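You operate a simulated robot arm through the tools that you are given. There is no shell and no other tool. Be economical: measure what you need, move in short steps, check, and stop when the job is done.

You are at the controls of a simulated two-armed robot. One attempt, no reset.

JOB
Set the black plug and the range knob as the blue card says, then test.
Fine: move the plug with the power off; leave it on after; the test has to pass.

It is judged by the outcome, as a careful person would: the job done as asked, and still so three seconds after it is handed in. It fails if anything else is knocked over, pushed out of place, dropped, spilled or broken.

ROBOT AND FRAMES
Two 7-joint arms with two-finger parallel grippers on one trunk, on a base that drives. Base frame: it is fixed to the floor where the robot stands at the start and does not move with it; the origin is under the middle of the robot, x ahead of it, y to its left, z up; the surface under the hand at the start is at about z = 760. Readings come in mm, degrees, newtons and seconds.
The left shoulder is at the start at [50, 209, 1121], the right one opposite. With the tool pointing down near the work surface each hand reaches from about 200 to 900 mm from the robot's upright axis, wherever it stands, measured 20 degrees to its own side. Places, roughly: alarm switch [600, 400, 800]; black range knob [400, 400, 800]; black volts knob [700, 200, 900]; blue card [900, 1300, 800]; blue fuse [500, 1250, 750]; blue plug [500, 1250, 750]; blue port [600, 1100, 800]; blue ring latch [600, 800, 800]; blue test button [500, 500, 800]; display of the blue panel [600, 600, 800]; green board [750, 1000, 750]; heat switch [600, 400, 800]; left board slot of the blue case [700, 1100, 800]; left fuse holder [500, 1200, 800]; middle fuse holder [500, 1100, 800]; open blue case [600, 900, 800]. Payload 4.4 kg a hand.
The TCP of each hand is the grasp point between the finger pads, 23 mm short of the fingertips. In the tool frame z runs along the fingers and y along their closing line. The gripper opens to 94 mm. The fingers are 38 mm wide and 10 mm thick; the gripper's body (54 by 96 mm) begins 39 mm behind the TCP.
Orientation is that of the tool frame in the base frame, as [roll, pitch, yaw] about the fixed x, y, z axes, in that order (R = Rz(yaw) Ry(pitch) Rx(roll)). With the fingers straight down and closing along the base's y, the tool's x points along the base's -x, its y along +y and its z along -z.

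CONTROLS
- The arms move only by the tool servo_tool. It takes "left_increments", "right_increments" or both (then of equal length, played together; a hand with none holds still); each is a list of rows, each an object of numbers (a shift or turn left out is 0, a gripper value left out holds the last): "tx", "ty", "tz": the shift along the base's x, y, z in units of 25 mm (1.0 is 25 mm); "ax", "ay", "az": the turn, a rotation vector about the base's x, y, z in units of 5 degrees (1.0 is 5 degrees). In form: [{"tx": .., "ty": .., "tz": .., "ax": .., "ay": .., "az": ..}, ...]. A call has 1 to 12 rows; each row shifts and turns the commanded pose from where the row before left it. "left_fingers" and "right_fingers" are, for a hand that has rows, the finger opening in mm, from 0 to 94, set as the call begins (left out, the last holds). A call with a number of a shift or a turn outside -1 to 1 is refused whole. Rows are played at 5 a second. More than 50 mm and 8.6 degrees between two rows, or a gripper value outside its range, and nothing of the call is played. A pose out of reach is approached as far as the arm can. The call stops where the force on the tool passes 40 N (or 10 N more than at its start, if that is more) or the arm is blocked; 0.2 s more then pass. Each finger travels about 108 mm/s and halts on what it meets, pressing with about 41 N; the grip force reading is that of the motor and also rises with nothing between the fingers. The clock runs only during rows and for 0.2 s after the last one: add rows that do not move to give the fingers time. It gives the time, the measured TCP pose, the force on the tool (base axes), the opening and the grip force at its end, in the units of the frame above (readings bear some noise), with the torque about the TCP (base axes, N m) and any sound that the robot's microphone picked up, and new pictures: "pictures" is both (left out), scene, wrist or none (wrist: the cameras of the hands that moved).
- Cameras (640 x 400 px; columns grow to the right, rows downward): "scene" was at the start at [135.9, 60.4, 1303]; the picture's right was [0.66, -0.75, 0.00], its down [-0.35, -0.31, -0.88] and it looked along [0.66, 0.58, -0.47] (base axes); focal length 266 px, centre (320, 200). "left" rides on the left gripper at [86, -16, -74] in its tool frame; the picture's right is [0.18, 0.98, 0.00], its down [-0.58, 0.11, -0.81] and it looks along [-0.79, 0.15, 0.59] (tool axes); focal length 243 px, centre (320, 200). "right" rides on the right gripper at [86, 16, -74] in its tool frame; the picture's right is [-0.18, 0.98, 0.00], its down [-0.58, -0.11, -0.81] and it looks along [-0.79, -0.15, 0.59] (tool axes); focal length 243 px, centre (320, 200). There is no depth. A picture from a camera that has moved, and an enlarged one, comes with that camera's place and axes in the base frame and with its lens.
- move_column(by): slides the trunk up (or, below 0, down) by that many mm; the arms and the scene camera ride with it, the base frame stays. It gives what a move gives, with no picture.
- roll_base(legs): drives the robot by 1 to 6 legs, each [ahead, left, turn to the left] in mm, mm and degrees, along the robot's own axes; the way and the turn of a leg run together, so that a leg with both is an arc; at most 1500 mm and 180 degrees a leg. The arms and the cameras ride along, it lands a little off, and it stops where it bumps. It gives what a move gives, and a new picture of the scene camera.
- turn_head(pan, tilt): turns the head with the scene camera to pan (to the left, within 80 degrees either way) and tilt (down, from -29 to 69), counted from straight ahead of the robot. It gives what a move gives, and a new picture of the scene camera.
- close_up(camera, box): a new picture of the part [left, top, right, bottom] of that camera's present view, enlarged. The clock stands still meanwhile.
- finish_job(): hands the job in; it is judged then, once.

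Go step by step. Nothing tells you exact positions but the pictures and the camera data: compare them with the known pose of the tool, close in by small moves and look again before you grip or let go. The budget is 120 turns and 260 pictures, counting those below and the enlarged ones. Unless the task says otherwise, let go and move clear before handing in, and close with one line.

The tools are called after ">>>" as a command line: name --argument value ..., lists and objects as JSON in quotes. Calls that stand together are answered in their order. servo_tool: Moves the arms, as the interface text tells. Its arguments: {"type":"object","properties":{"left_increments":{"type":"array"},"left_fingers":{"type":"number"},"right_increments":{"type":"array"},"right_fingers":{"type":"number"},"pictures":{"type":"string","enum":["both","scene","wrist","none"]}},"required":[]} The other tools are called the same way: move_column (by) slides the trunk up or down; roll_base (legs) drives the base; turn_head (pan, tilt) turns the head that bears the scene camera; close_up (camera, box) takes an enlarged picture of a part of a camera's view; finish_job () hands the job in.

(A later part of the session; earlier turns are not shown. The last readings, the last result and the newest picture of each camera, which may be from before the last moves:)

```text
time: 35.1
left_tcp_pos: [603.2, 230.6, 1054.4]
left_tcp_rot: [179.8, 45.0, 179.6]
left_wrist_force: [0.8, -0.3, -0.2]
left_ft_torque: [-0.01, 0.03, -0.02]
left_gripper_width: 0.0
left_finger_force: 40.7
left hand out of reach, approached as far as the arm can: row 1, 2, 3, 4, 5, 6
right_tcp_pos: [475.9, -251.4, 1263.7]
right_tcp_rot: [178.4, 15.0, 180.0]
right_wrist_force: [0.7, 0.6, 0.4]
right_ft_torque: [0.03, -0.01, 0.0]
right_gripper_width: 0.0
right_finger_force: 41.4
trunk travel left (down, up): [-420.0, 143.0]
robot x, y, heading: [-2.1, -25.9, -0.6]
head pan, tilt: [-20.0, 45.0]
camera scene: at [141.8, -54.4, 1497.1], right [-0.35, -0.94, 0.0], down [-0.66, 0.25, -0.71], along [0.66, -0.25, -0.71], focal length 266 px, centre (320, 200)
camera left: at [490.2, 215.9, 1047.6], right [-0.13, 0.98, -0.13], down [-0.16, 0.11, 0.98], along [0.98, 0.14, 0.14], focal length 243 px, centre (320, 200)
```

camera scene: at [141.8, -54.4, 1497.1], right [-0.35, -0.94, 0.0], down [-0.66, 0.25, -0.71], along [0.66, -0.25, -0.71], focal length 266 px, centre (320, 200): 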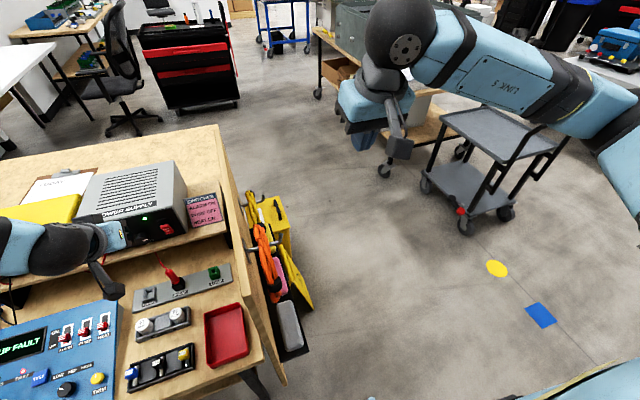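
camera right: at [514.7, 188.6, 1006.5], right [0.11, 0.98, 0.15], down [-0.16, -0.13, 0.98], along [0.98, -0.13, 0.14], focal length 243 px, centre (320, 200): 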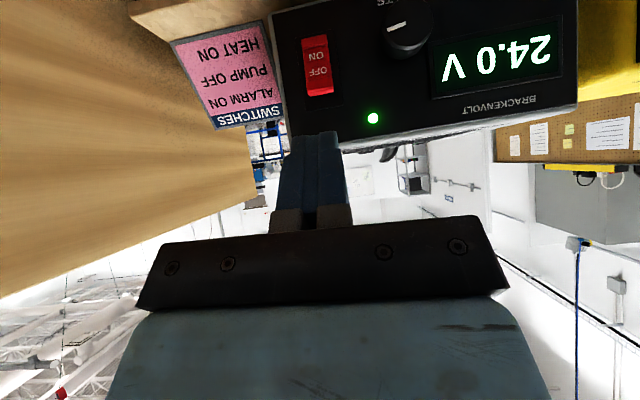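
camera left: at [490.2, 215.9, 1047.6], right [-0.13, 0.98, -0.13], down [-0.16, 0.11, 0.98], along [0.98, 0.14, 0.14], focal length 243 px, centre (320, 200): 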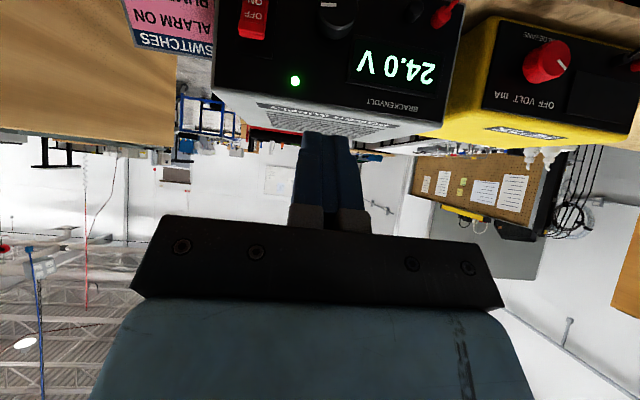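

Still limited in the wrist; a smaller tilt (about 25°) should be easier while its leading corner still presses only half the rocker.

>>> servo_tool --left_increments '[{"ay": 1, "az": -1}, {"ay": 1, "az": -1}, {"ay": 1}, {"ay": 1}, {"ty": -0.7, "tx": 0.3}, {"ty": -0.7, "tx": 0.3}, {"ty": -0.7, "tx": 0.3}]'

```text
time: 36.7
left_tcp_pos: [616.2, 193.7, 1069.2]
left_tcp_rot: [-177.1, 25.2, 171.3]
left_wrist_force: [-0.3, 0.8, -0.1]
left_ft_torque: [0.0, 0.0, -0.02]
left_gripper_width: 0.2
left_finger_force: 40.8
left hand out of reach, approached as far as the arm can: row 6, 7
right_tcp_pos: [474.8, -252.8, 1263.3]
right_tcp_rot: [178.3, 15.2, -180.0]
right_wrist_force: [-1.3, 0.0, 0.0]
right_ft_torque: [0.02, 0.03, -0.03]
right_gripper_width: 0.0
right_finger_force: 41.2
trunk travel left (down, up): [-420.0, 143.0]
robot x, y, heading: [-2.6, -25.3, -0.2]
head pan, tilt: [-20.0, 45.0]
camera scene: at [141.2, -54.9, 1497.1], right [-0.35, -0.94, 0.0], down [-0.66, 0.25, -0.71], along [0.66, -0.25, -0.71], focal length 266 px, centre (320, 200)
camera left: at [504.7, 198.5, 1102.1], right [0.01, 0.99, -0.12], down [0.21, 0.12, 0.97], along [0.98, -0.03, -0.2], focal length 243 px, centre (320, 200)
```

scene: 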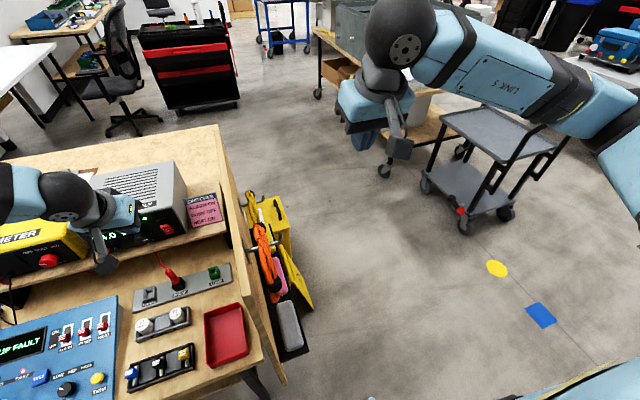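
left: 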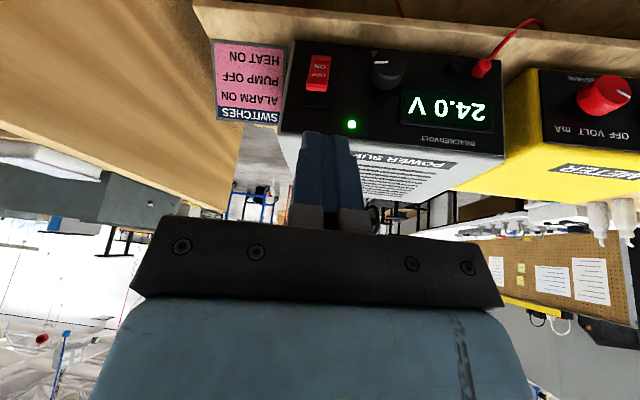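

The raised trunk seems to be part of the reach limit. I'll lift the left hand a bit and lower the trunk 150 mm, the right hand staying outside the panel and high.

>>> servo_tool --left_increments '[{"tz": 1, "tx": -0.5}, {"tz": 1, "tx": -0.5}, {"tz": 1, "tx": -0.5}, {"tz": 1, "tx": -0.5}]' --pictures "none"

>>> move_column --by -150

>>> servo_tool --left_increments '[{"ty": -0.3, "tx": 0.5}, {"ty": -0.3, "tx": 0.5, "tz": -0.5}, {"ty": -0.3, "tx": 0.5, "tz": -0.5}, {"tx": 0.5}]'

```text
time: 37.7
left_tcp_pos: [563.0, 191.6, 1173.8]
left_tcp_rot: [-177.2, 25.2, 171.2]
left_wrist_force: [-0.6, 0.3, -0.2]
left_ft_torque: [-0.01, -0.01, -0.01]
left_gripper_width: 0.0
left_finger_force: 41.2
right_tcp_pos: [473.0, -253.1, 1264.6]
right_tcp_rot: [178.4, 15.2, 179.9]
right_wrist_force: [0.2, 0.5, 0.3]
right_ft_torque: [-0.02, 0.04, 0.01]
right_gripper_width: 0.0
right_finger_force: 41.2
trunk travel left (down, up): [-420.0, 143.0]
robot x, y, heading: [0.4, -24.7, -0.4]
head pan, tilt: [-20.0, 45.0]
```

```text
time: 39.5
left_tcp_pos: [564.0, 193.2, 1021.9]
left_tcp_rot: [-177.1, 25.2, 171.3]
left_wrist_force: [1.0, -0.1, 0.8]
left_ft_torque: [0.02, 0.0, -0.03]
left_gripper_width: 0.0
left_finger_force: 41.2
right_tcp_pos: [474.5, -253.9, 1112.9]
right_tcp_rot: [178.5, 15.2, 180.0]
right_wrist_force: [0.5, 0.4, 0.7]
right_ft_torque: [0.01, 0.0, -0.01]
right_gripper_width: 0.0
right_finger_force: 41.0
trunk travel left (down, up): [-270.0, 293.0]
robot x, y, heading: [-3.9, -29.6, -0.3]
head pan, tilt: [-20.0, 45.0]
```

```text
time: 40.5
left_tcp_pos: [615.0, 170.6, 996.4]
left_tcp_rot: [-177.1, 25.0, 171.2]
left_wrist_force: [0.5, 0.0, 0.4]
left_ft_torque: [0.02, 0.01, -0.01]
left_gripper_width: 0.1
left_finger_force: 41.1
right_tcp_pos: [474.8, -252.0, 1113.8]
right_tcp_rot: [178.4, 15.2, -180.0]
right_wrist_force: [1.6, 0.2, 0.6]
right_ft_torque: [0.0, -0.02, -0.01]
right_gripper_width: 0.0
right_finger_force: 41.5
trunk travel left (down, up): [-270.0, 293.0]
robot x, y, heading: [-1.9, -22.1, -0.4]
head pan, tilt: [-20.0, 45.0]
camera scene: at [141.6, -54.6, 1347.1], right [-0.35, -0.94, 0.0], down [-0.66, 0.25, -0.71], along [0.66, -0.25, -0.71], focal length 266 px, centre (320, 200)
camera left: at [503.5, 175.8, 1028.7], right [0.01, 0.99, -0.12], down [0.21, 0.12, 0.97], along [0.98, -0.03, -0.2], focal length 243 px, centre (320, 200)
```

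scene: 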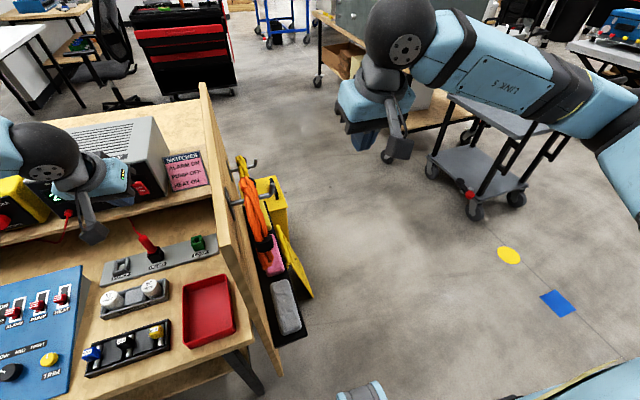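
left: 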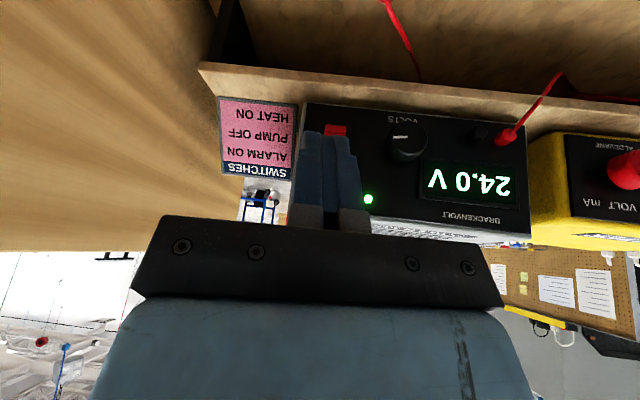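

Reach is fine now. Lowering to the OFF half height and approaching.

>>> servo_tool --left_increments '[{"tz": -1, "ty": 0.34}, {"tz": -0.85, "tx": 0.8}, {"tx": 1}]'

>>> close_up --camera "left" --box '[240, 40, 480, 190]'

```text
time: 41.3
left_tcp_pos: [653.6, 185.4, 957.4]
left_tcp_rot: [-177.2, 25.3, 171.3]
left_wrist_force: [0.6, 0.4, 0.3]
left_ft_torque: [0.02, -0.01, -0.04]
left_gripper_width: 0.0
left_finger_force: 41.0
left hand out of reach, approached as far as the arm can: row 3
right_tcp_pos: [475.0, -252.4, 1114.3]
right_tcp_rot: [178.4, 15.2, 180.0]
right_wrist_force: [0.7, 0.0, -0.7]
right_ft_torque: [-0.02, 0.0, -0.01]
right_gripper_width: 0.0
right_finger_force: 40.9
trunk travel left (down, up): [-270.0, 293.0]
robot x, y, heading: [-0.8, -25.7, -0.5]
head pan, tilt: [-20.0, 45.0]
camera scene: at [140.9, -54.8, 1347.2], right [-0.35, -0.94, 0.0], down [-0.66, 0.25, -0.71], along [0.66, -0.25, -0.71], focal length 266 px, centre (320, 200)
camera left: at [543.6, 191.7, 990.4], right [0.01, 0.99, -0.12], down [0.21, 0.12, 0.97], along [0.98, -0.03, -0.2], focal length 243 px, centre (320, 200)
```

scene: 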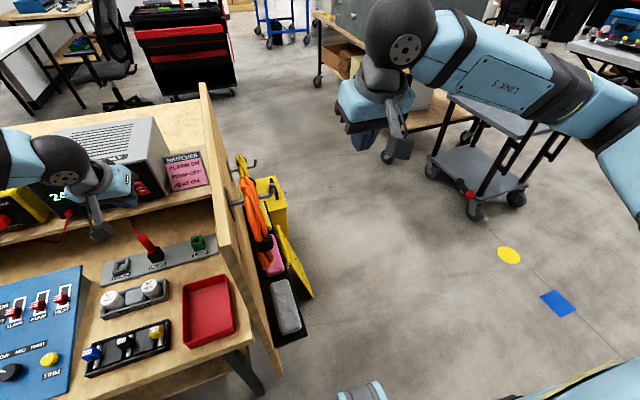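
left: 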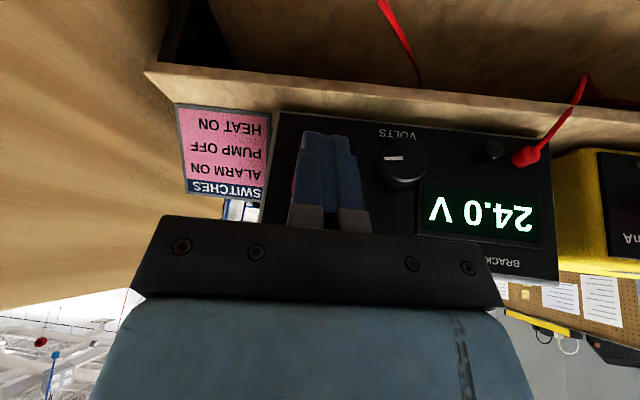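

```text
2.67 times, centred on (360, 115) of left
camera zoom: at [543.6, 191.7, 990.4], right [0.01, 0.99, -0.12], down [0.21, 0.12, 0.97], along [0.98, -0.03, -0.2], focal length 647 px, centre (213, 427)
```

zoom: 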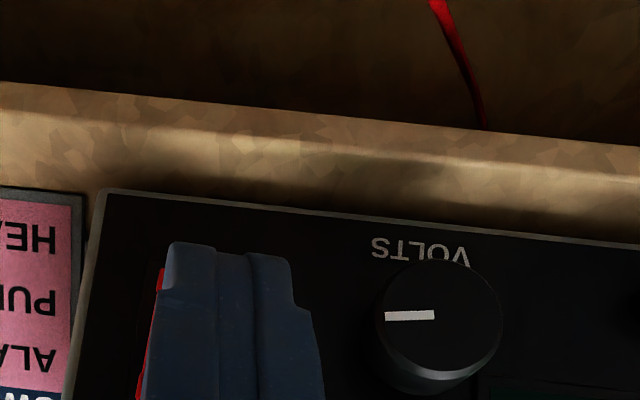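

The hand hits its limit about 30 mm short. I'll yaw a little more and shift y, testing whether that frees forward travel.

>>> servo_tool --left_increments '[{"az": -1}, {"az": -1}, {"az": -1}, {"tx": 0.4, "tz": -0.1}]' --pictures "wrist"

```text
time: 42.3
left_tcp_pos: [663.5, 187.4, 955.2]
left_tcp_rot: [-177.1, 25.2, 156.3]
left_wrist_force: [0.5, 0.4, 0.2]
left_ft_torque: [0.02, 0.02, -0.04]
left_gripper_width: 0.0
left_finger_force: 41.8
right_tcp_pos: [476.0, -253.3, 1112.7]
right_tcp_rot: [178.4, 15.1, 180.0]
right_wrist_force: [0.4, -0.6, 0.4]
right_ft_torque: [-0.01, 0.02, -0.03]
right_gripper_width: 0.1
right_finger_force: 41.3
trunk travel left (down, up): [-270.0, 293.0]
robot x, y, heading: [-4.0, -26.2, -0.5]
head pan, tilt: [-20.0, 45.0]
camera left: at [559.0, 220.8, 987.1], right [0.26, 0.96, -0.12], down [0.23, 0.06, 0.97], along [0.94, -0.28, -0.2], focal length 243 px, centre (320, 200)
```

left: 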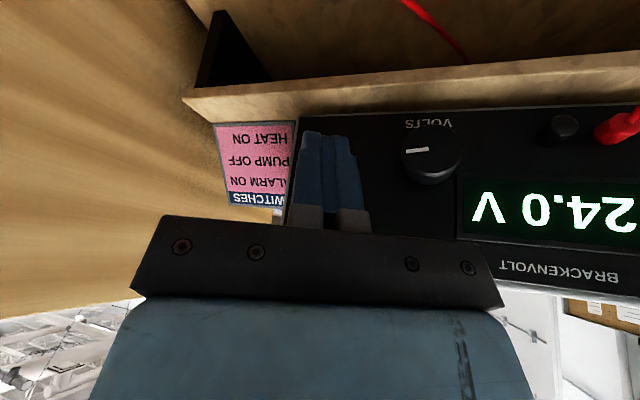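

More yaw frees the reach. Aligning y and pressing forward gently.

>>> servo_tool --left_increments '[{"ty": -0.3, "tz": -0.1}, {"tx": 0.3}, {"tx": 0.3}, {"tx": 0.2}]'

```text
time: 43.3
left_tcp_pos: [674.8, 190.8, 960.3]
left_tcp_rot: [-177.1, 25.2, 156.2]
left_wrist_force: [0.1, 0.1, -0.6]
left_ft_torque: [0.02, 0.02, 0.0]
left_gripper_width: 0.0
left_finger_force: 40.8
left hand out of reach, approached as far as the arm can: row 1, 2, 3
right_tcp_pos: [475.0, -252.5, 1112.4]
right_tcp_rot: [178.4, 15.3, -180.0]
right_wrist_force: [0.8, 0.5, 0.3]
right_ft_torque: [-0.01, -0.03, 0.02]
right_gripper_width: 0.0
right_finger_force: 40.7
trunk travel left (down, up): [-270.0, 293.0]
robot x, y, heading: [-3.3, -27.5, -0.6]
head pan, tilt: [-20.0, 45.0]
camera scene: at [141.5, -54.7, 1347.1], right [-0.35, -0.94, 0.0], down [-0.66, 0.25, -0.71], along [0.66, -0.25, -0.71], focal length 266 px, centre (320, 200)
camera left: at [569.4, 224.3, 992.9], right [0.26, 0.96, -0.12], down [0.23, 0.06, 0.97], along [0.94, -0.28, -0.2], focal length 243 px, centre (320, 200)
```

scene: 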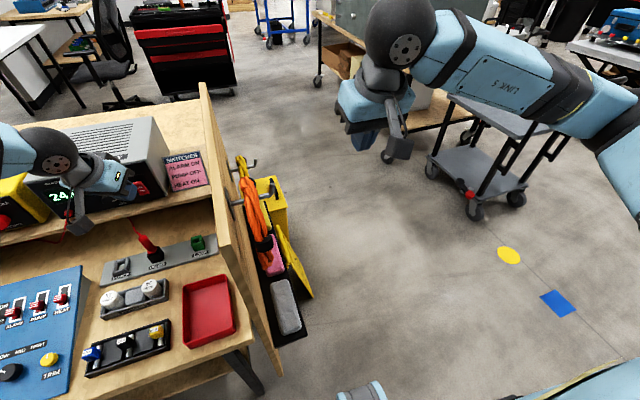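
left: 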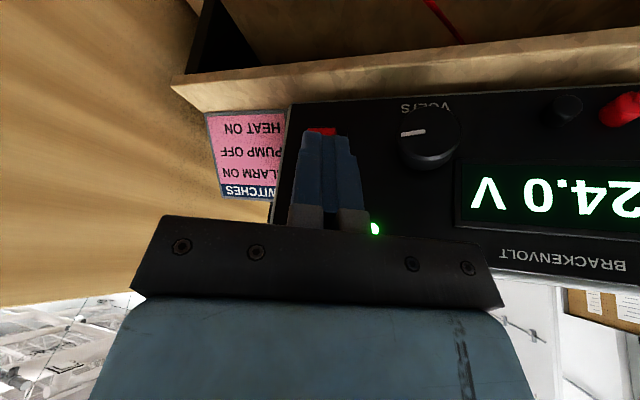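

Still limited across the body. I'll back off and shift the base another 130 mm right.

>>> servo_tool --left_increments '[{"tx": -1}, {"tx": -1, "tz": 1}, {"tz": 1, "az": 1}]' --pictures "none"

>>> roll_base --legs '[[0, -130, 0]]'

```text
time: 44.1
left_tcp_pos: [625.8, 189.1, 1009.2]
left_tcp_rot: [-177.4, 25.1, 161.2]
left_wrist_force: [0.0, -0.9, 0.1]
left_ft_torque: [-0.02, 0.01, 0.04]
left_gripper_width: 0.0
left_finger_force: 41.2
right_tcp_pos: [474.6, -252.6, 1113.7]
right_tcp_rot: [178.4, 15.3, -180.0]
right_wrist_force: [-0.3, -0.9, 0.1]
right_ft_torque: [0.0, 0.0, -0.01]
right_gripper_width: 0.2
right_finger_force: 41.0
trunk travel left (down, up): [-270.0, 293.0]
robot x, y, heading: [0.4, -26.8, -0.9]
head pan, tilt: [-20.0, 45.0]
```

```text
time: 45.9
left_tcp_pos: [625.4, 55.8, 1008.7]
left_tcp_rot: [-177.2, 25.2, 161.0]
left_wrist_force: [-0.1, 0.0, -0.5]
left_ft_torque: [0.02, 0.01, -0.04]
left_gripper_width: 0.0
left_finger_force: 41.0
right_tcp_pos: [471.7, -385.5, 1113.8]
right_tcp_rot: [178.5, 15.2, 179.7]
right_wrist_force: [-0.2, 0.5, 0.2]
right_ft_torque: [0.05, -0.01, 0.01]
right_gripper_width: 0.5
right_finger_force: 41.0
trunk travel left (down, up): [-270.0, 293.0]
robot x, y, heading: [-0.3, -157.0, -0.5]
head pan, tilt: [-20.0, 45.0]
camera scene: at [140.2, -186.1, 1347.1], right [-0.35, -0.94, 0.0], down [-0.66, 0.25, -0.71], along [0.66, -0.25, -0.71], focal length 266 px, centre (320, 200)
```

scene: 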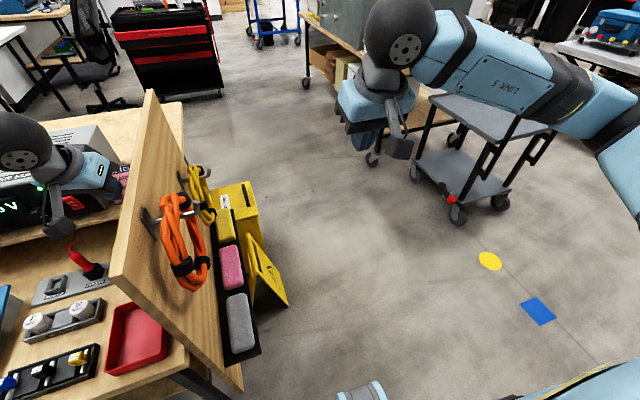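

Now sliding the hand in y to the rocker, and turning the head to watch.

>>> servo_tool --left_increments '[{"ty": 1}, {"ty": 1}, {"ty": 1, "az": 1}, {"ty": 1, "az": 1}, {"ty": 0.8, "az": 1}, {"tz": -1}, {"tz": -1}]' --pictures "none"

>>> turn_head --pan 22 --tilt 28

>>> close_up --camera "left" --box '[160, 0, 480, 200]'

```text
time: 47.5
left_tcp_pos: [625.2, 176.6, 959.3]
left_tcp_rot: [-177.1, 25.3, 176.0]
left_wrist_force: [0.2, -0.4, -0.2]
left_ft_torque: [0.01, 0.0, -0.02]
left_gripper_width: 0.0
left_finger_force: 40.8
right_tcp_pos: [474.0, -385.4, 1113.3]
right_tcp_rot: [178.4, 15.0, 179.7]
right_wrist_force: [1.0, 0.4, 0.3]
right_ft_torque: [0.02, -0.01, -0.01]
right_gripper_width: 0.1
right_finger_force: 41.4
trunk travel left (down, up): [-270.0, 293.0]
robot x, y, heading: [-5.1, -157.1, -0.4]
head pan, tilt: [-20.0, 45.0]
```

```text
time: 48.6
left_tcp_pos: [624.3, 175.6, 960.3]
left_tcp_rot: [-177.2, 25.3, 176.0]
left_wrist_force: [0.1, 0.6, -1.1]
left_ft_torque: [-0.03, 0.01, 0.03]
left_gripper_width: 0.0
left_finger_force: 41.0
right_tcp_pos: [472.7, -384.8, 1112.3]
right_tcp_rot: [178.5, 15.2, 179.7]
right_wrist_force: [-0.2, -0.3, 0.0]
right_ft_torque: [0.01, -0.01, 0.01]
right_gripper_width: 0.0
right_finger_force: 40.5
trunk travel left (down, up): [-270.0, 293.0]
robot x, y, heading: [-0.6, -153.6, -0.6]
head pan, tilt: [22.0, 28.0]
camera scene: at [149.0, -124.1, 1372.9], right [0.36, -0.93, 0.0], down [-0.44, -0.17, -0.88], along [0.82, 0.32, -0.47], focal length 266 px, centre (320, 200)
```

scene: 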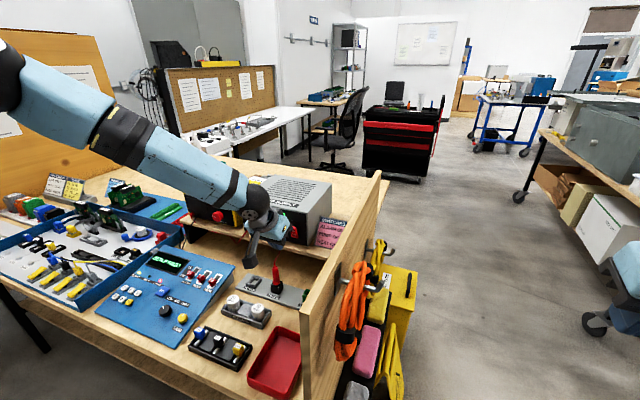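

```text
2.00 times, centred on (320, 100) of left
camera zoom: at [514.5, 172.1, 992.6], right [-0.08, 0.99, -0.12], down [0.2, 0.13, 0.97], along [0.98, 0.05, -0.2], focal length 485 px, centre (320, 400)
```

zoom: 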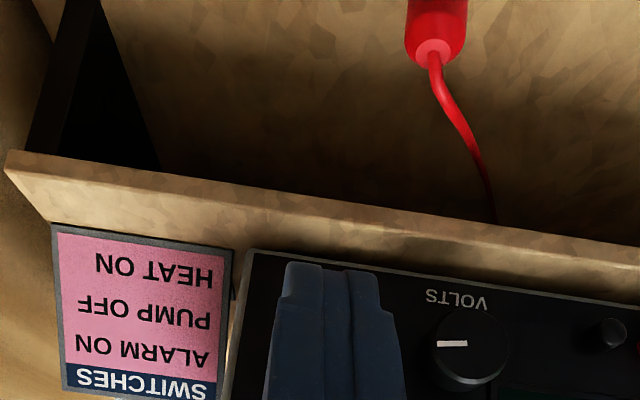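

Aligned; advancing and pressing the OFF half.

>>> servo_tool --left_increments '[{"tx": 0.6, "tz": -0.3}, {"tx": 0.6}, {"tx": 0.5}, {"tx": 0.25}, {"tx": 0.25}, {"tx": 0.25}]'

```text
time: 50.0
left_tcp_pos: [682.9, 176.8, 951.3]
left_tcp_rot: [-177.2, 25.2, 176.0]
left_wrist_force: [-17.3, -1.6, 4.0]
left_ft_torque: [0.07, 0.1, -0.07]
left_gripper_width: 0.2
left_finger_force: 41.2
right_tcp_pos: [470.1, -385.4, 1114.9]
right_tcp_rot: [178.4, 15.3, 179.7]
right_wrist_force: [1.1, 0.3, -0.3]
right_ft_torque: [-0.07, 0.0, -0.02]
right_gripper_width: 0.1
right_finger_force: 40.9
trunk travel left (down, up): [-270.0, 293.0]
robot x, y, heading: [-3.8, -154.0, -0.7]
head pan, tilt: [22.0, 28.0]
camera scene: at [146.2, -124.4, 1373.3], right [0.36, -0.93, 0.0], down [-0.44, -0.17, -0.88], along [0.82, 0.32, -0.47], focal length 266 px, centre (320, 200)
camera left: at [573.1, 172.0, 984.2], right [-0.08, 0.99, -0.12], down [0.2, 0.13, 0.97], along [0.98, 0.05, -0.2], focal length 243 px, centre (320, 200)
```

scene: 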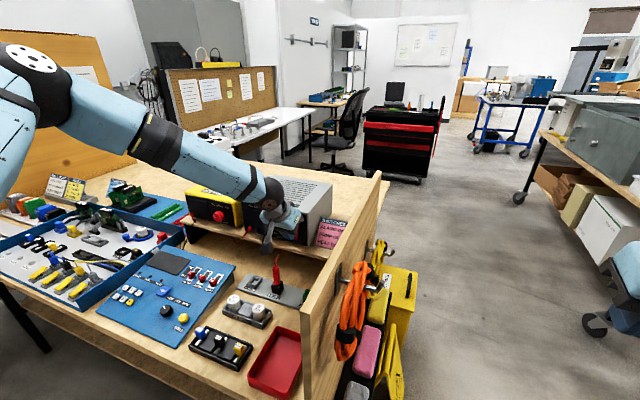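
left: 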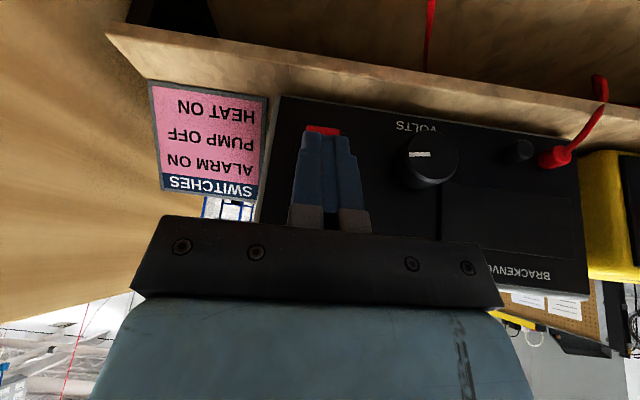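

The supply and panel displays are dark: power is off. Backing off, raising the trunk for clearance over the panel, and driving left to the plug.

>>> servo_tool --left_increments '[{"tx": -1}, {"tx": -1}, {"tx": -1, "tz": 1, "ay": 1}, {"tx": -1, "tz": 1, "ay": 1}, {"tz": 1, "ay": 1}, {"tz": 1, "ay": 1}, {"tz": 1, "ay": 1}]' --pictures "none"

>>> move_column --by 150

>>> roll_base --legs '[[0, 590, 0]]'

```text
time: 51.6
left_tcp_pos: [586.7, 175.9, 1079.9]
left_tcp_rot: [-175.5, 0.1, 176.2]
left_wrist_force: [-0.1, -0.1, 0.6]
left_ft_torque: [-0.01, -0.05, 0.01]
left_gripper_width: 0.1
left_finger_force: 41.2
right_tcp_pos: [473.9, -385.3, 1114.2]
right_tcp_rot: [178.4, 15.2, 179.8]
right_wrist_force: [0.0, -0.5, -0.3]
right_ft_torque: [0.01, 0.02, 0.01]
right_gripper_width: 0.0
right_finger_force: 41.2
trunk travel left (down, up): [-270.0, 293.0]
robot x, y, heading: [-1.5, -153.2, -0.4]
head pan, tilt: [22.0, 28.0]
```

```text
time: 53.3
left_tcp_pos: [587.6, 175.9, 1230.0]
left_tcp_rot: [-175.5, 0.2, 176.5]
left_wrist_force: [-0.1, -0.2, 1.0]
left_ft_torque: [-0.02, -0.01, 0.0]
left_gripper_width: 0.0
left_finger_force: 41.0
right_tcp_pos: [472.9, -384.9, 1263.0]
right_tcp_rot: [178.4, 15.1, 179.7]
right_wrist_force: [-0.6, 0.2, 0.6]
right_ft_torque: [0.01, 0.01, -0.02]
right_gripper_width: 0.1
right_finger_force: 41.0
trunk travel left (down, up): [-420.0, 143.0]
robot x, y, heading: [-6.3, -159.1, -0.4]
head pan, tilt: [22.0, 28.0]
```

```text
time: 59.0
left_tcp_pos: [599.3, 765.8, 1230.5]
left_tcp_rot: [-175.5, 0.2, 175.9]
left_wrist_force: [-0.1, 0.5, -1.3]
left_ft_torque: [0.02, -0.04, 0.0]
left_gripper_width: 0.0
left_finger_force: 40.9
right_tcp_pos: [480.4, 205.7, 1263.3]
right_tcp_rot: [178.4, 15.3, 179.1]
right_wrist_force: [0.7, 0.6, -0.1]
right_ft_torque: [0.01, 0.02, -0.01]
right_gripper_width: 0.0
right_finger_force: 40.5
trunk travel left (down, up): [-420.0, 143.0]
robot x, y, heading: [6.7, 435.9, -0.9]
head pan, tilt: [22.0, 28.0]
camera scene: at [158.3, 468.8, 1522.9], right [0.36, -0.93, 0.0], down [-0.44, -0.17, -0.88], along [0.82, 0.32, -0.47], focal length 266 px, centre (320, 200)
```

scene: 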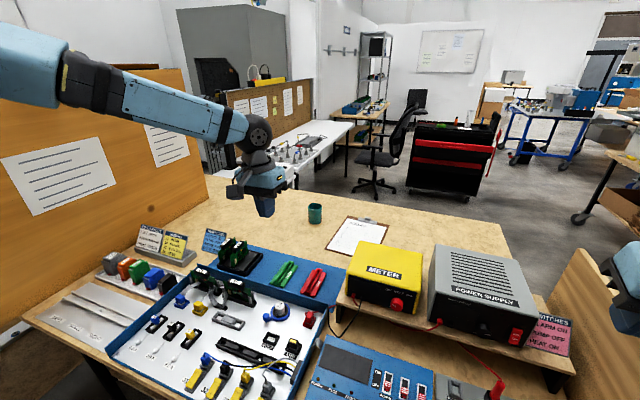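

Now straightening the left hand, opening it, and descending over the case to look at the plug.

>>> servo_tool --left_increments '[{"tz": -1, "ax": 0.9, "az": 0.8}, {"tz": -1, "tx": -0.8}, {"tz": -1, "tx": -0.8}, {"tz": -1, "tx": -0.8}, {"tz": -1, "tx": -0.4}, {"tz": -1}, {"tz": -1}, {"tz": -1}]' --left_fingers 60

>>> close_up --camera "left" --box '[200, 0, 440, 150]'

>>> close_up --camera "scene" --box '[240, 290, 336, 370]'

```text
time: 60.8
left_tcp_pos: [529.5, 764.3, 1028.7]
left_tcp_rot: [179.9, 0.1, 180.0]
left_wrist_force: [0.2, 0.4, 0.4]
left_ft_torque: [0.01, 0.04, -0.01]
left_gripper_width: 59.9
left_finger_force: 0.1
right_tcp_pos: [480.9, 205.6, 1262.3]
right_tcp_rot: [178.4, 15.1, 179.2]
right_wrist_force: [0.1, 0.1, 0.0]
right_ft_torque: [0.02, 0.04, 0.01]
right_gripper_width: 0.0
right_finger_force: 41.0
trunk travel left (down, up): [-420.0, 143.0]
robot x, y, heading: [6.5, 440.4, -0.8]
head pan, tilt: [22.0, 28.0]
camera scene: at [159.2, 469.3, 1522.8], right [0.36, -0.93, 0.0], down [-0.44, -0.17, -0.88], along [0.82, 0.31, -0.47], focal length 266 px, centre (320, 200)
camera left: at [443.1, 749.5, 1103.3], right [-0.18, 0.98, 0.0], down [0.58, 0.11, 0.81], along [0.79, 0.15, -0.59], focal length 243 px, centre (320, 200)
```

scene: 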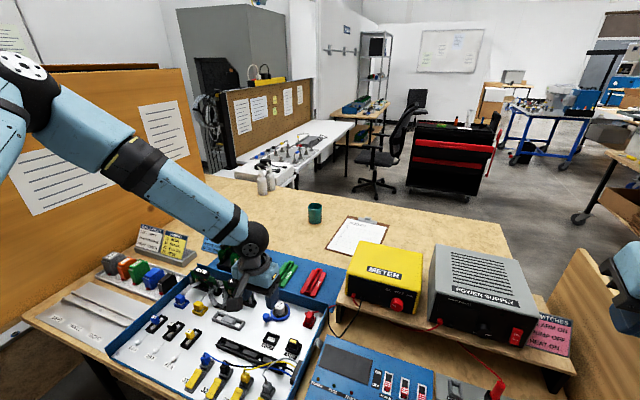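
left: 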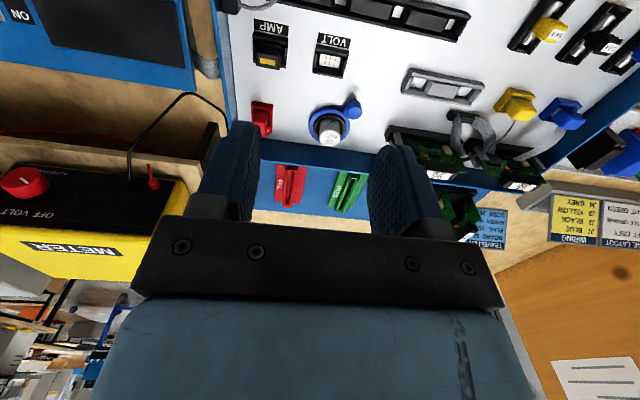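

```text
2.67 times, centred on (320, 75) of left
camera zoom: at [443.1, 749.5, 1103.3], right [-0.18, 0.98, 0.0], down [0.58, 0.11, 0.81], along [0.79, 0.15, -0.59], focal length 647 px, centre (320, 533)
```

zoom: 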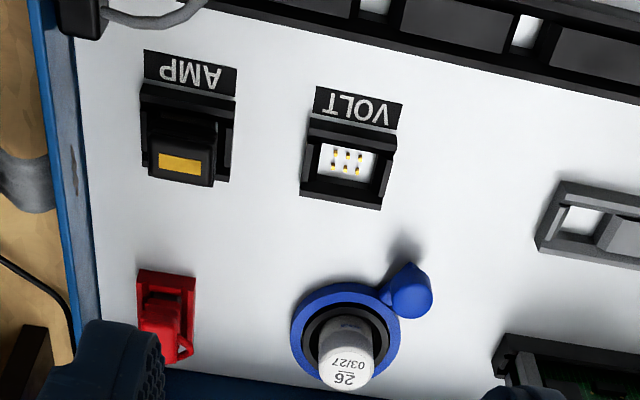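

```text
5.00 times, centred on (288, 330) of scene
camera zoom: at [159.2, 469.3, 1522.8], right [0.36, -0.93, 0.0], down [-0.44, -0.17, -0.88], along [0.82, 0.31, -0.47], focal length 1330 px, centre (480, -450)
```

zoom: 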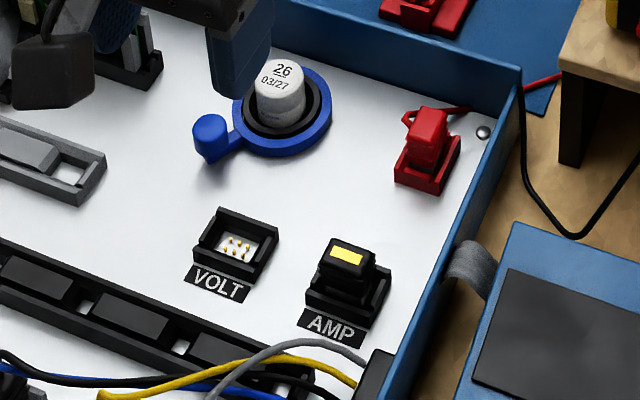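

The plug top triangulates to about [588, 713, 794], and the VOLT socket is about 75 mm to its left at the same x. I'll hover over the plug with a narrower opening and check alignment.

>>> servo_tool --left_increments '[{"tz": -1, "tx": 0.8, "ty": -0.7}, {"tz": -1, "tx": 0.8, "ty": -0.7}, {"tz": -1, "tx": 0.74, "ty": -0.65}, {"tz": -1}, {"tz": -1}, {"tz": -0.8}]' --left_fingers 46 --pictures "none"

>>> close_up --camera "left" --box '[200, 60, 440, 210]'

>>> close_up --camera "scene" --box '[240, 290, 336, 370]'

```text
time: 62.2
left_tcp_pos: [542.5, 766.0, 971.9]
left_tcp_rot: [-179.9, 0.1, 179.8]
left_wrist_force: [0.4, 0.3, 1.0]
left_ft_torque: [0.03, 0.01, -0.04]
left_gripper_width: 46.0
left_finger_force: 0.1
left hand out of reach, approached as far as the arm can: row 2, 3, 4, 5, 6
right_tcp_pos: [480.0, 203.7, 1263.6]
right_tcp_rot: [178.4, 15.1, 179.2]
right_wrist_force: [-0.2, -0.4, -0.4]
right_ft_torque: [-0.01, 0.0, -0.01]
right_gripper_width: 0.0
right_finger_force: 41.0
trunk travel left (down, up): [-420.0, 143.0]
robot x, y, heading: [8.2, 436.4, -1.1]
head pan, tilt: [22.0, 28.0]
```

```text
2.67 times, centred on (320, 135) of left
camera zoom: at [456.3, 751.3, 1046.9], right [-0.18, 0.98, 0.0], down [0.58, 0.11, 0.81], along [0.79, 0.15, -0.59], focal length 647 px, centre (320, 373)
```

zoom: 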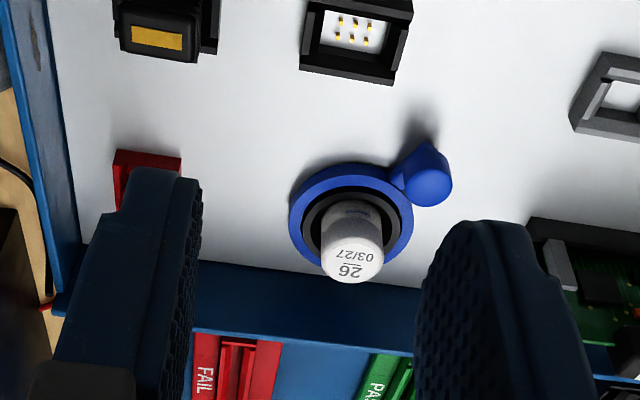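

```text
5.00 times, centred on (288, 330) of scene
camera zoom: at [158.4, 469.1, 1522.9], right [0.36, -0.93, 0.0], down [-0.44, -0.17, -0.88], along [0.82, 0.31, -0.47], focal length 1330 px, centre (480, -450)
```

zoom: 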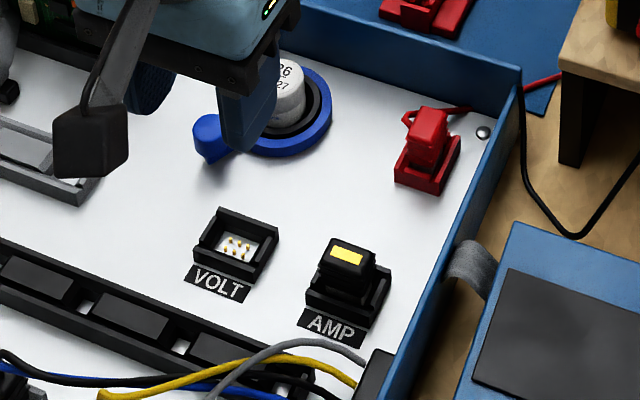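

The trunk is too high for this reach. I'll raise both hands relative to the trunk and lower the trunk by 180 mm.

>>> servo_tool --left_increments '[{"tz": 1}, {"tz": 1}, {"tz": 1}, {"tz": 1}, {"tz": 1}]' --right_increments '[{"tz": 1, "tx": -0.5, "ty": 1}, {"tz": 1, "tx": -0.5, "ty": 1}, {"tz": 1, "tx": -0.5, "ty": 1}, {"tz": 1, "tx": -0.5, "ty": 1}, {"tz": 0.5, "ty": 1}]' --pictures "none"

>>> move_column --by -180

>>> servo_tool --left_increments '[{"ty": -1, "tx": 1}, {"ty": -1, "tx": 0.8}, {"tz": -0.2}]'

```text
time: 63.4
left_tcp_pos: [543.7, 768.5, 1095.6]
left_tcp_rot: [-180.0, 0.0, 179.9]
left_wrist_force: [0.1, 0.0, 0.3]
left_ft_torque: [-0.02, 0.0, 0.01]
left_gripper_width: 46.0
left_finger_force: 0.1
right_tcp_pos: [428.8, 330.1, 1377.5]
right_tcp_rot: [178.5, 15.0, 179.3]
right_wrist_force: [0.7, -0.4, -0.2]
right_ft_torque: [-0.02, 0.04, 0.03]
right_gripper_width: 0.0
right_finger_force: 41.3
trunk travel left (down, up): [-420.0, 143.0]
robot x, y, heading: [5.9, 439.1, -1.1]
head pan, tilt: [22.0, 28.0]
```

```text
time: 65.4
left_tcp_pos: [544.2, 766.8, 916.4]
left_tcp_rot: [179.9, 0.1, 180.0]
left_wrist_force: [0.8, 0.4, 0.4]
left_ft_torque: [0.0, -0.03, 0.0]
left_gripper_width: 46.0
left_finger_force: 0.0
right_tcp_pos: [431.7, 328.6, 1196.2]
right_tcp_rot: [178.4, 15.2, 179.3]
right_wrist_force: [0.5, 0.3, -0.6]
right_ft_torque: [-0.01, 0.01, 0.03]
right_gripper_width: 0.0
right_finger_force: 41.2
trunk travel left (down, up): [-240.0, 323.0]
robot x, y, heading: [10.0, 436.9, -1.3]
head pan, tilt: [22.0, 28.0]
```

```text
time: 66.2
left_tcp_pos: [588.8, 717.0, 911.4]
left_tcp_rot: [180.0, 0.0, 180.0]
left_wrist_force: [0.4, -0.6, 0.3]
left_ft_torque: [0.03, 0.04, -0.03]
left_gripper_width: 45.9
left_finger_force: 0.1
right_tcp_pos: [429.7, 327.2, 1196.8]
right_tcp_rot: [178.4, 15.3, 179.3]
right_wrist_force: [-0.8, -0.6, -0.1]
right_ft_torque: [0.02, -0.01, 0.03]
right_gripper_width: 0.0
right_finger_force: 41.0
trunk travel left (down, up): [-240.0, 323.0]
robot x, y, heading: [8.7, 436.1, -1.2]
head pan, tilt: [22.0, 28.0]
camera scene: at [158.2, 469.5, 1342.9], right [0.36, -0.93, 0.0], down [-0.44, -0.17, -0.88], along [0.82, 0.31, -0.47], focal length 266 px, centre (320, 200)
camera left: at [504.2, 701.3, 986.3], right [-0.18, 0.98, 0.0], down [0.58, 0.11, 0.81], along [0.79, 0.15, -0.59], focal length 243 px, centre (320, 200)
```

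scene: 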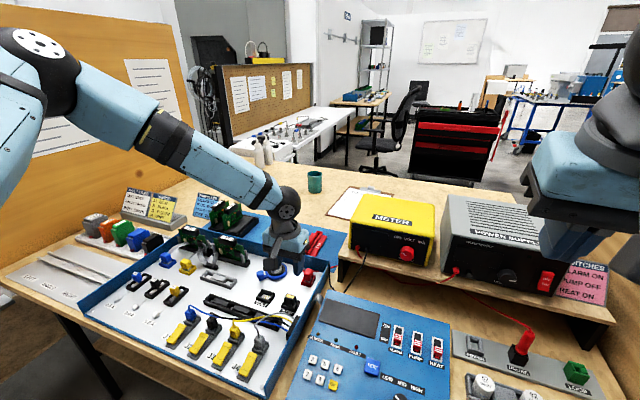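
left: 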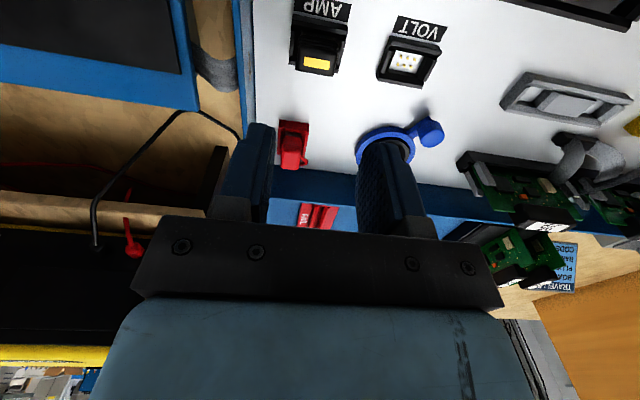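

Reach is fine. Descending to 850 to check alignment closely.

>>> servo_tool --left_increments '[{"tz": -0.8}, {"tz": -0.8}, {"tz": -0.8}]' --pictures "wrist"

>>> close_up --camera "left" --box '[220, 60, 420, 185]'

>>> close_up --camera "scene" --box '[230, 250, 330, 330]'

```text
time: 67.0
left_tcp_pos: [588.7, 716.3, 849.9]
left_tcp_rot: [-179.9, 0.0, 179.8]
left_wrist_force: [0.7, -0.3, -0.1]
left_ft_torque: [-0.01, 0.04, 0.01]
left_gripper_width: 46.0
left_finger_force: 0.0
right_tcp_pos: [430.2, 328.2, 1195.9]
right_tcp_rot: [178.5, 15.2, 179.3]
right_wrist_force: [0.1, 0.3, -0.4]
right_ft_torque: [0.01, 0.03, 0.02]
right_gripper_width: 0.0
right_finger_force: 41.0
trunk travel left (down, up): [-240.0, 323.0]
robot x, y, heading: [8.8, 439.4, -0.8]
head pan, tilt: [22.0, 28.0]
camera left: at [503.6, 701.9, 926.3], right [-0.18, 0.98, 0.0], down [0.58, 0.11, 0.81], along [0.79, 0.15, -0.59], focal length 243 px, centre (320, 200)
```

left: 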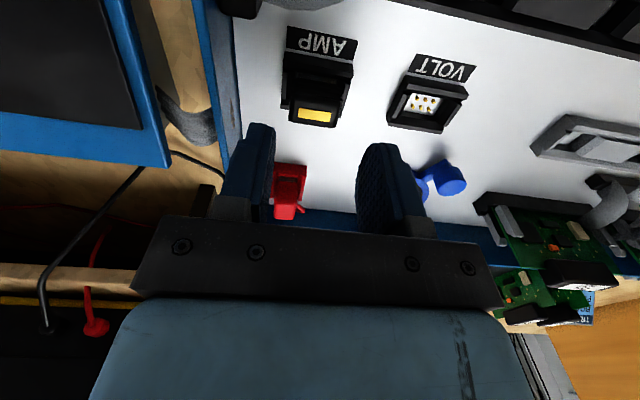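

```text
3.20 times, centred on (320, 122) of left
camera zoom: at [503.6, 701.9, 926.3], right [-0.18, 0.98, 0.0], down [0.58, 0.11, 0.81], along [0.79, 0.15, -0.59], focal length 776 px, centre (320, 448)
```

zoom: 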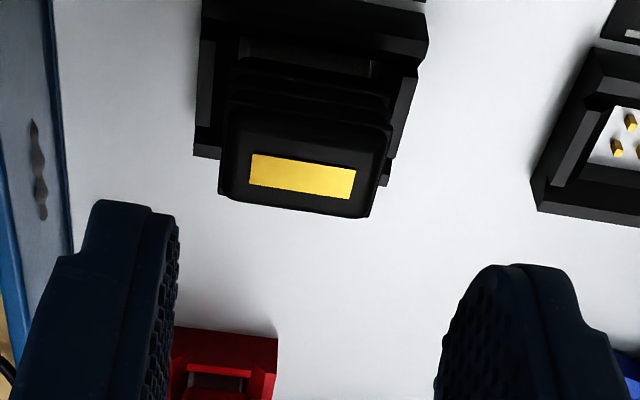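

```text
5.00 times, centred on (280, 290) of scene
camera zoom: at [158.9, 469.3, 1342.8], right [0.36, -0.93, 0.0], down [-0.44, -0.17, -0.88], along [0.82, 0.31, -0.47], focal length 1330 px, centre (520, -250)
```

zoom: 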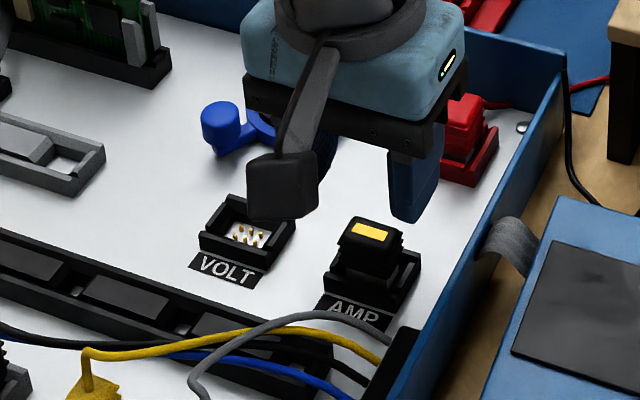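

The plug is centred at about [591, 715], top ≈ 795, ~29 mm wide; fingertips should stop around z 783, above the socket rim. Descending and looking before closing.

>>> servo_tool --left_increments '[{"tz": -0.8, "tx": 0.08, "ty": -0.04}, {"tz": -0.6}, {"tz": -0.35}]' --pictures "none"

>>> close_up --camera "left" --box '[220, 60, 420, 185]'

>>> close_up --camera "scene" --box '[260, 265, 340, 315]'

```text
time: 67.8
left_tcp_pos: [576.9, 732.1, 829.6]
left_tcp_rot: [-180.0, 0.0, 179.9]
left_wrist_force: [1.1, 0.1, 0.2]
left_ft_torque: [0.02, 0.02, 0.02]
left_gripper_width: 45.9
left_finger_force: 0.1
left hand out of reach, approached as far as the arm can: row 1, 2, 3
right_tcp_pos: [430.3, 328.3, 1196.8]
right_tcp_rot: [178.5, 15.2, 179.2]
right_wrist_force: [-0.1, 0.8, 0.7]
right_ft_torque: [0.0, -0.02, 0.01]
right_gripper_width: 0.1
right_finger_force: 41.4
trunk travel left (down, up): [-240.0, 323.0]
robot x, y, heading: [4.7, 436.4, -1.2]
head pan, tilt: [22.0, 28.0]
```

```text
3.20 times, centred on (320, 122) of left
camera zoom: at [490.4, 716.7, 905.3], right [-0.18, 0.98, 0.0], down [0.58, 0.11, 0.81], along [0.79, 0.15, -0.59], focal length 776 px, centre (320, 448)
```

zoom: 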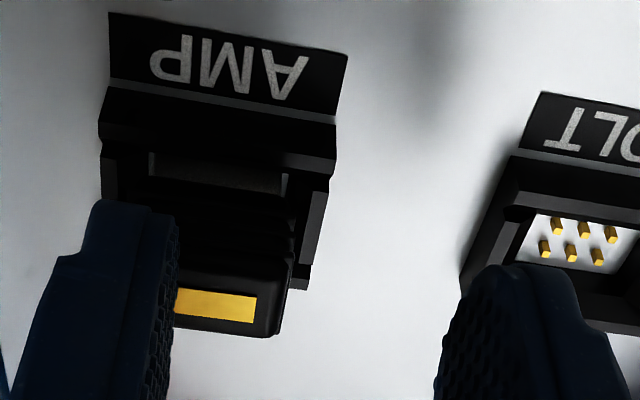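

```text
8.00 times, centred on (300, 290) of scene
camera zoom: at [158.3, 469.1, 1342.9], right [0.36, -0.93, 0.0], down [-0.44, -0.17, -0.88], along [0.82, 0.31, -0.47], focal length 2128 px, centre (480, -520)
```

zoom: 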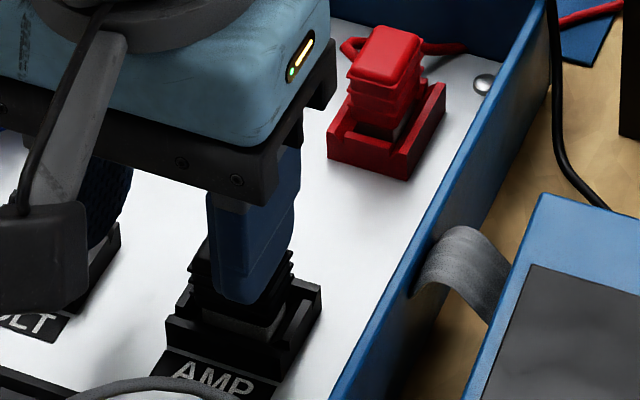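

The left arm drifted off at a reach limit again, so I'll lift straight away and lower the trunk further (raising the right hand in compensation).

>>> servo_tool --left_increments '[{"tz": 1}, {"tz": 1}, {"tz": 1}, {"tz": 1}, {"tz": 1}]' --right_increments '[{"tz": 1, "tx": -0.5, "ty": 0.5}, {"tz": 1, "tx": -0.5, "ty": 0.5}, {"tz": 1, "tx": -0.5}, {"tz": 1}, {"tz": 1}]' --pictures "none"

>>> move_column --by -120

>>> servo_tool --left_increments '[{"ty": -0.6, "tx": 0.5, "tz": 0.5}, {"tz": 0.5}]'

```text
time: 69.0
left_tcp_pos: [574.2, 732.5, 956.2]
left_tcp_rot: [-180.0, 0.1, 179.9]
left_wrist_force: [-0.8, -1.0, -0.1]
left_ft_torque: [0.0, -0.02, 0.01]
left_gripper_width: 46.1
left_finger_force: 0.0
right_tcp_pos: [390.9, 353.1, 1321.4]
right_tcp_rot: [178.4, 15.2, 179.2]
right_wrist_force: [0.2, 0.3, 0.1]
right_ft_torque: [0.0, -0.02, 0.01]
right_gripper_width: 0.1
right_finger_force: 41.3
trunk travel left (down, up): [-240.0, 323.0]
robot x, y, heading: [6.6, 436.7, -1.0]
head pan, tilt: [22.0, 28.0]
```

```text
time: 70.5
left_tcp_pos: [575.5, 733.3, 835.4]
left_tcp_rot: [180.0, 0.1, 179.9]
left_wrist_force: [-0.6, 0.4, 0.3]
left_ft_torque: [0.01, -0.01, 0.0]
left_gripper_width: 46.1
left_finger_force: 0.0
right_tcp_pos: [392.4, 353.2, 1200.8]
right_tcp_rot: [178.4, 15.0, 179.1]
right_wrist_force: [0.7, -0.5, 0.0]
right_ft_torque: [0.03, -0.02, -0.01]
right_gripper_width: 0.0
right_finger_force: 41.1
trunk travel left (down, up): [-120.0, 443.0]
robot x, y, heading: [8.6, 438.7, -1.0]
head pan, tilt: [22.0, 28.0]
```

```text
time: 71.1
left_tcp_pos: [585.4, 718.5, 861.2]
left_tcp_rot: [-179.9, 0.1, 179.9]
left_wrist_force: [0.5, -0.2, 0.0]
left_ft_torque: [0.04, 0.01, 0.02]
left_gripper_width: 46.2
left_finger_force: 0.1
right_tcp_pos: [393.4, 351.6, 1200.6]
right_tcp_rot: [178.4, 15.2, 179.2]
right_wrist_force: [-0.1, 0.5, -0.3]
right_ft_torque: [0.01, 0.01, -0.01]
right_gripper_width: 0.0
right_finger_force: 41.0
trunk travel left (down, up): [-120.0, 443.0]
robot x, y, heading: [8.7, 437.3, -1.1]
head pan, tilt: [22.0, 28.0]
camera scene: at [157.8, 469.4, 1223.0], right [0.36, -0.93, 0.0], down [-0.44, -0.17, -0.88], along [0.82, 0.31, -0.47], focal length 266 px, centre (320, 200)
camera left: at [499.9, 702.3, 935.9], right [-0.18, 0.98, 0.0], down [0.58, 0.11, 0.81], along [0.79, 0.15, -0.59], focal length 243 px, centre (320, 200)
```

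scene: 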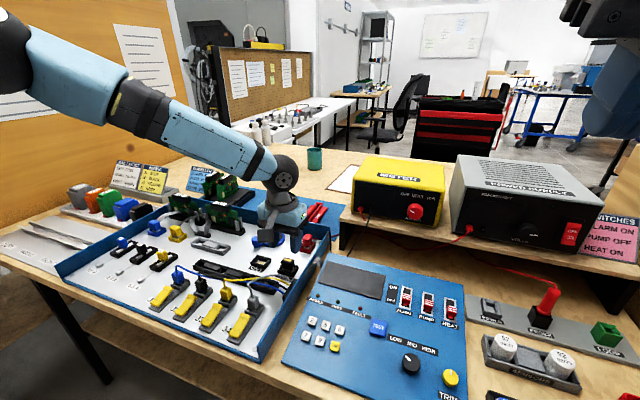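
left: 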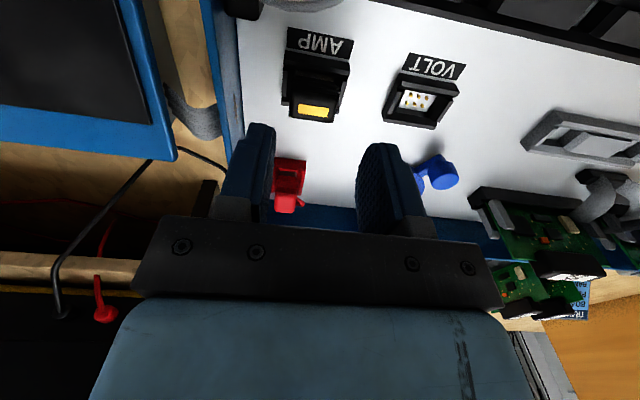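

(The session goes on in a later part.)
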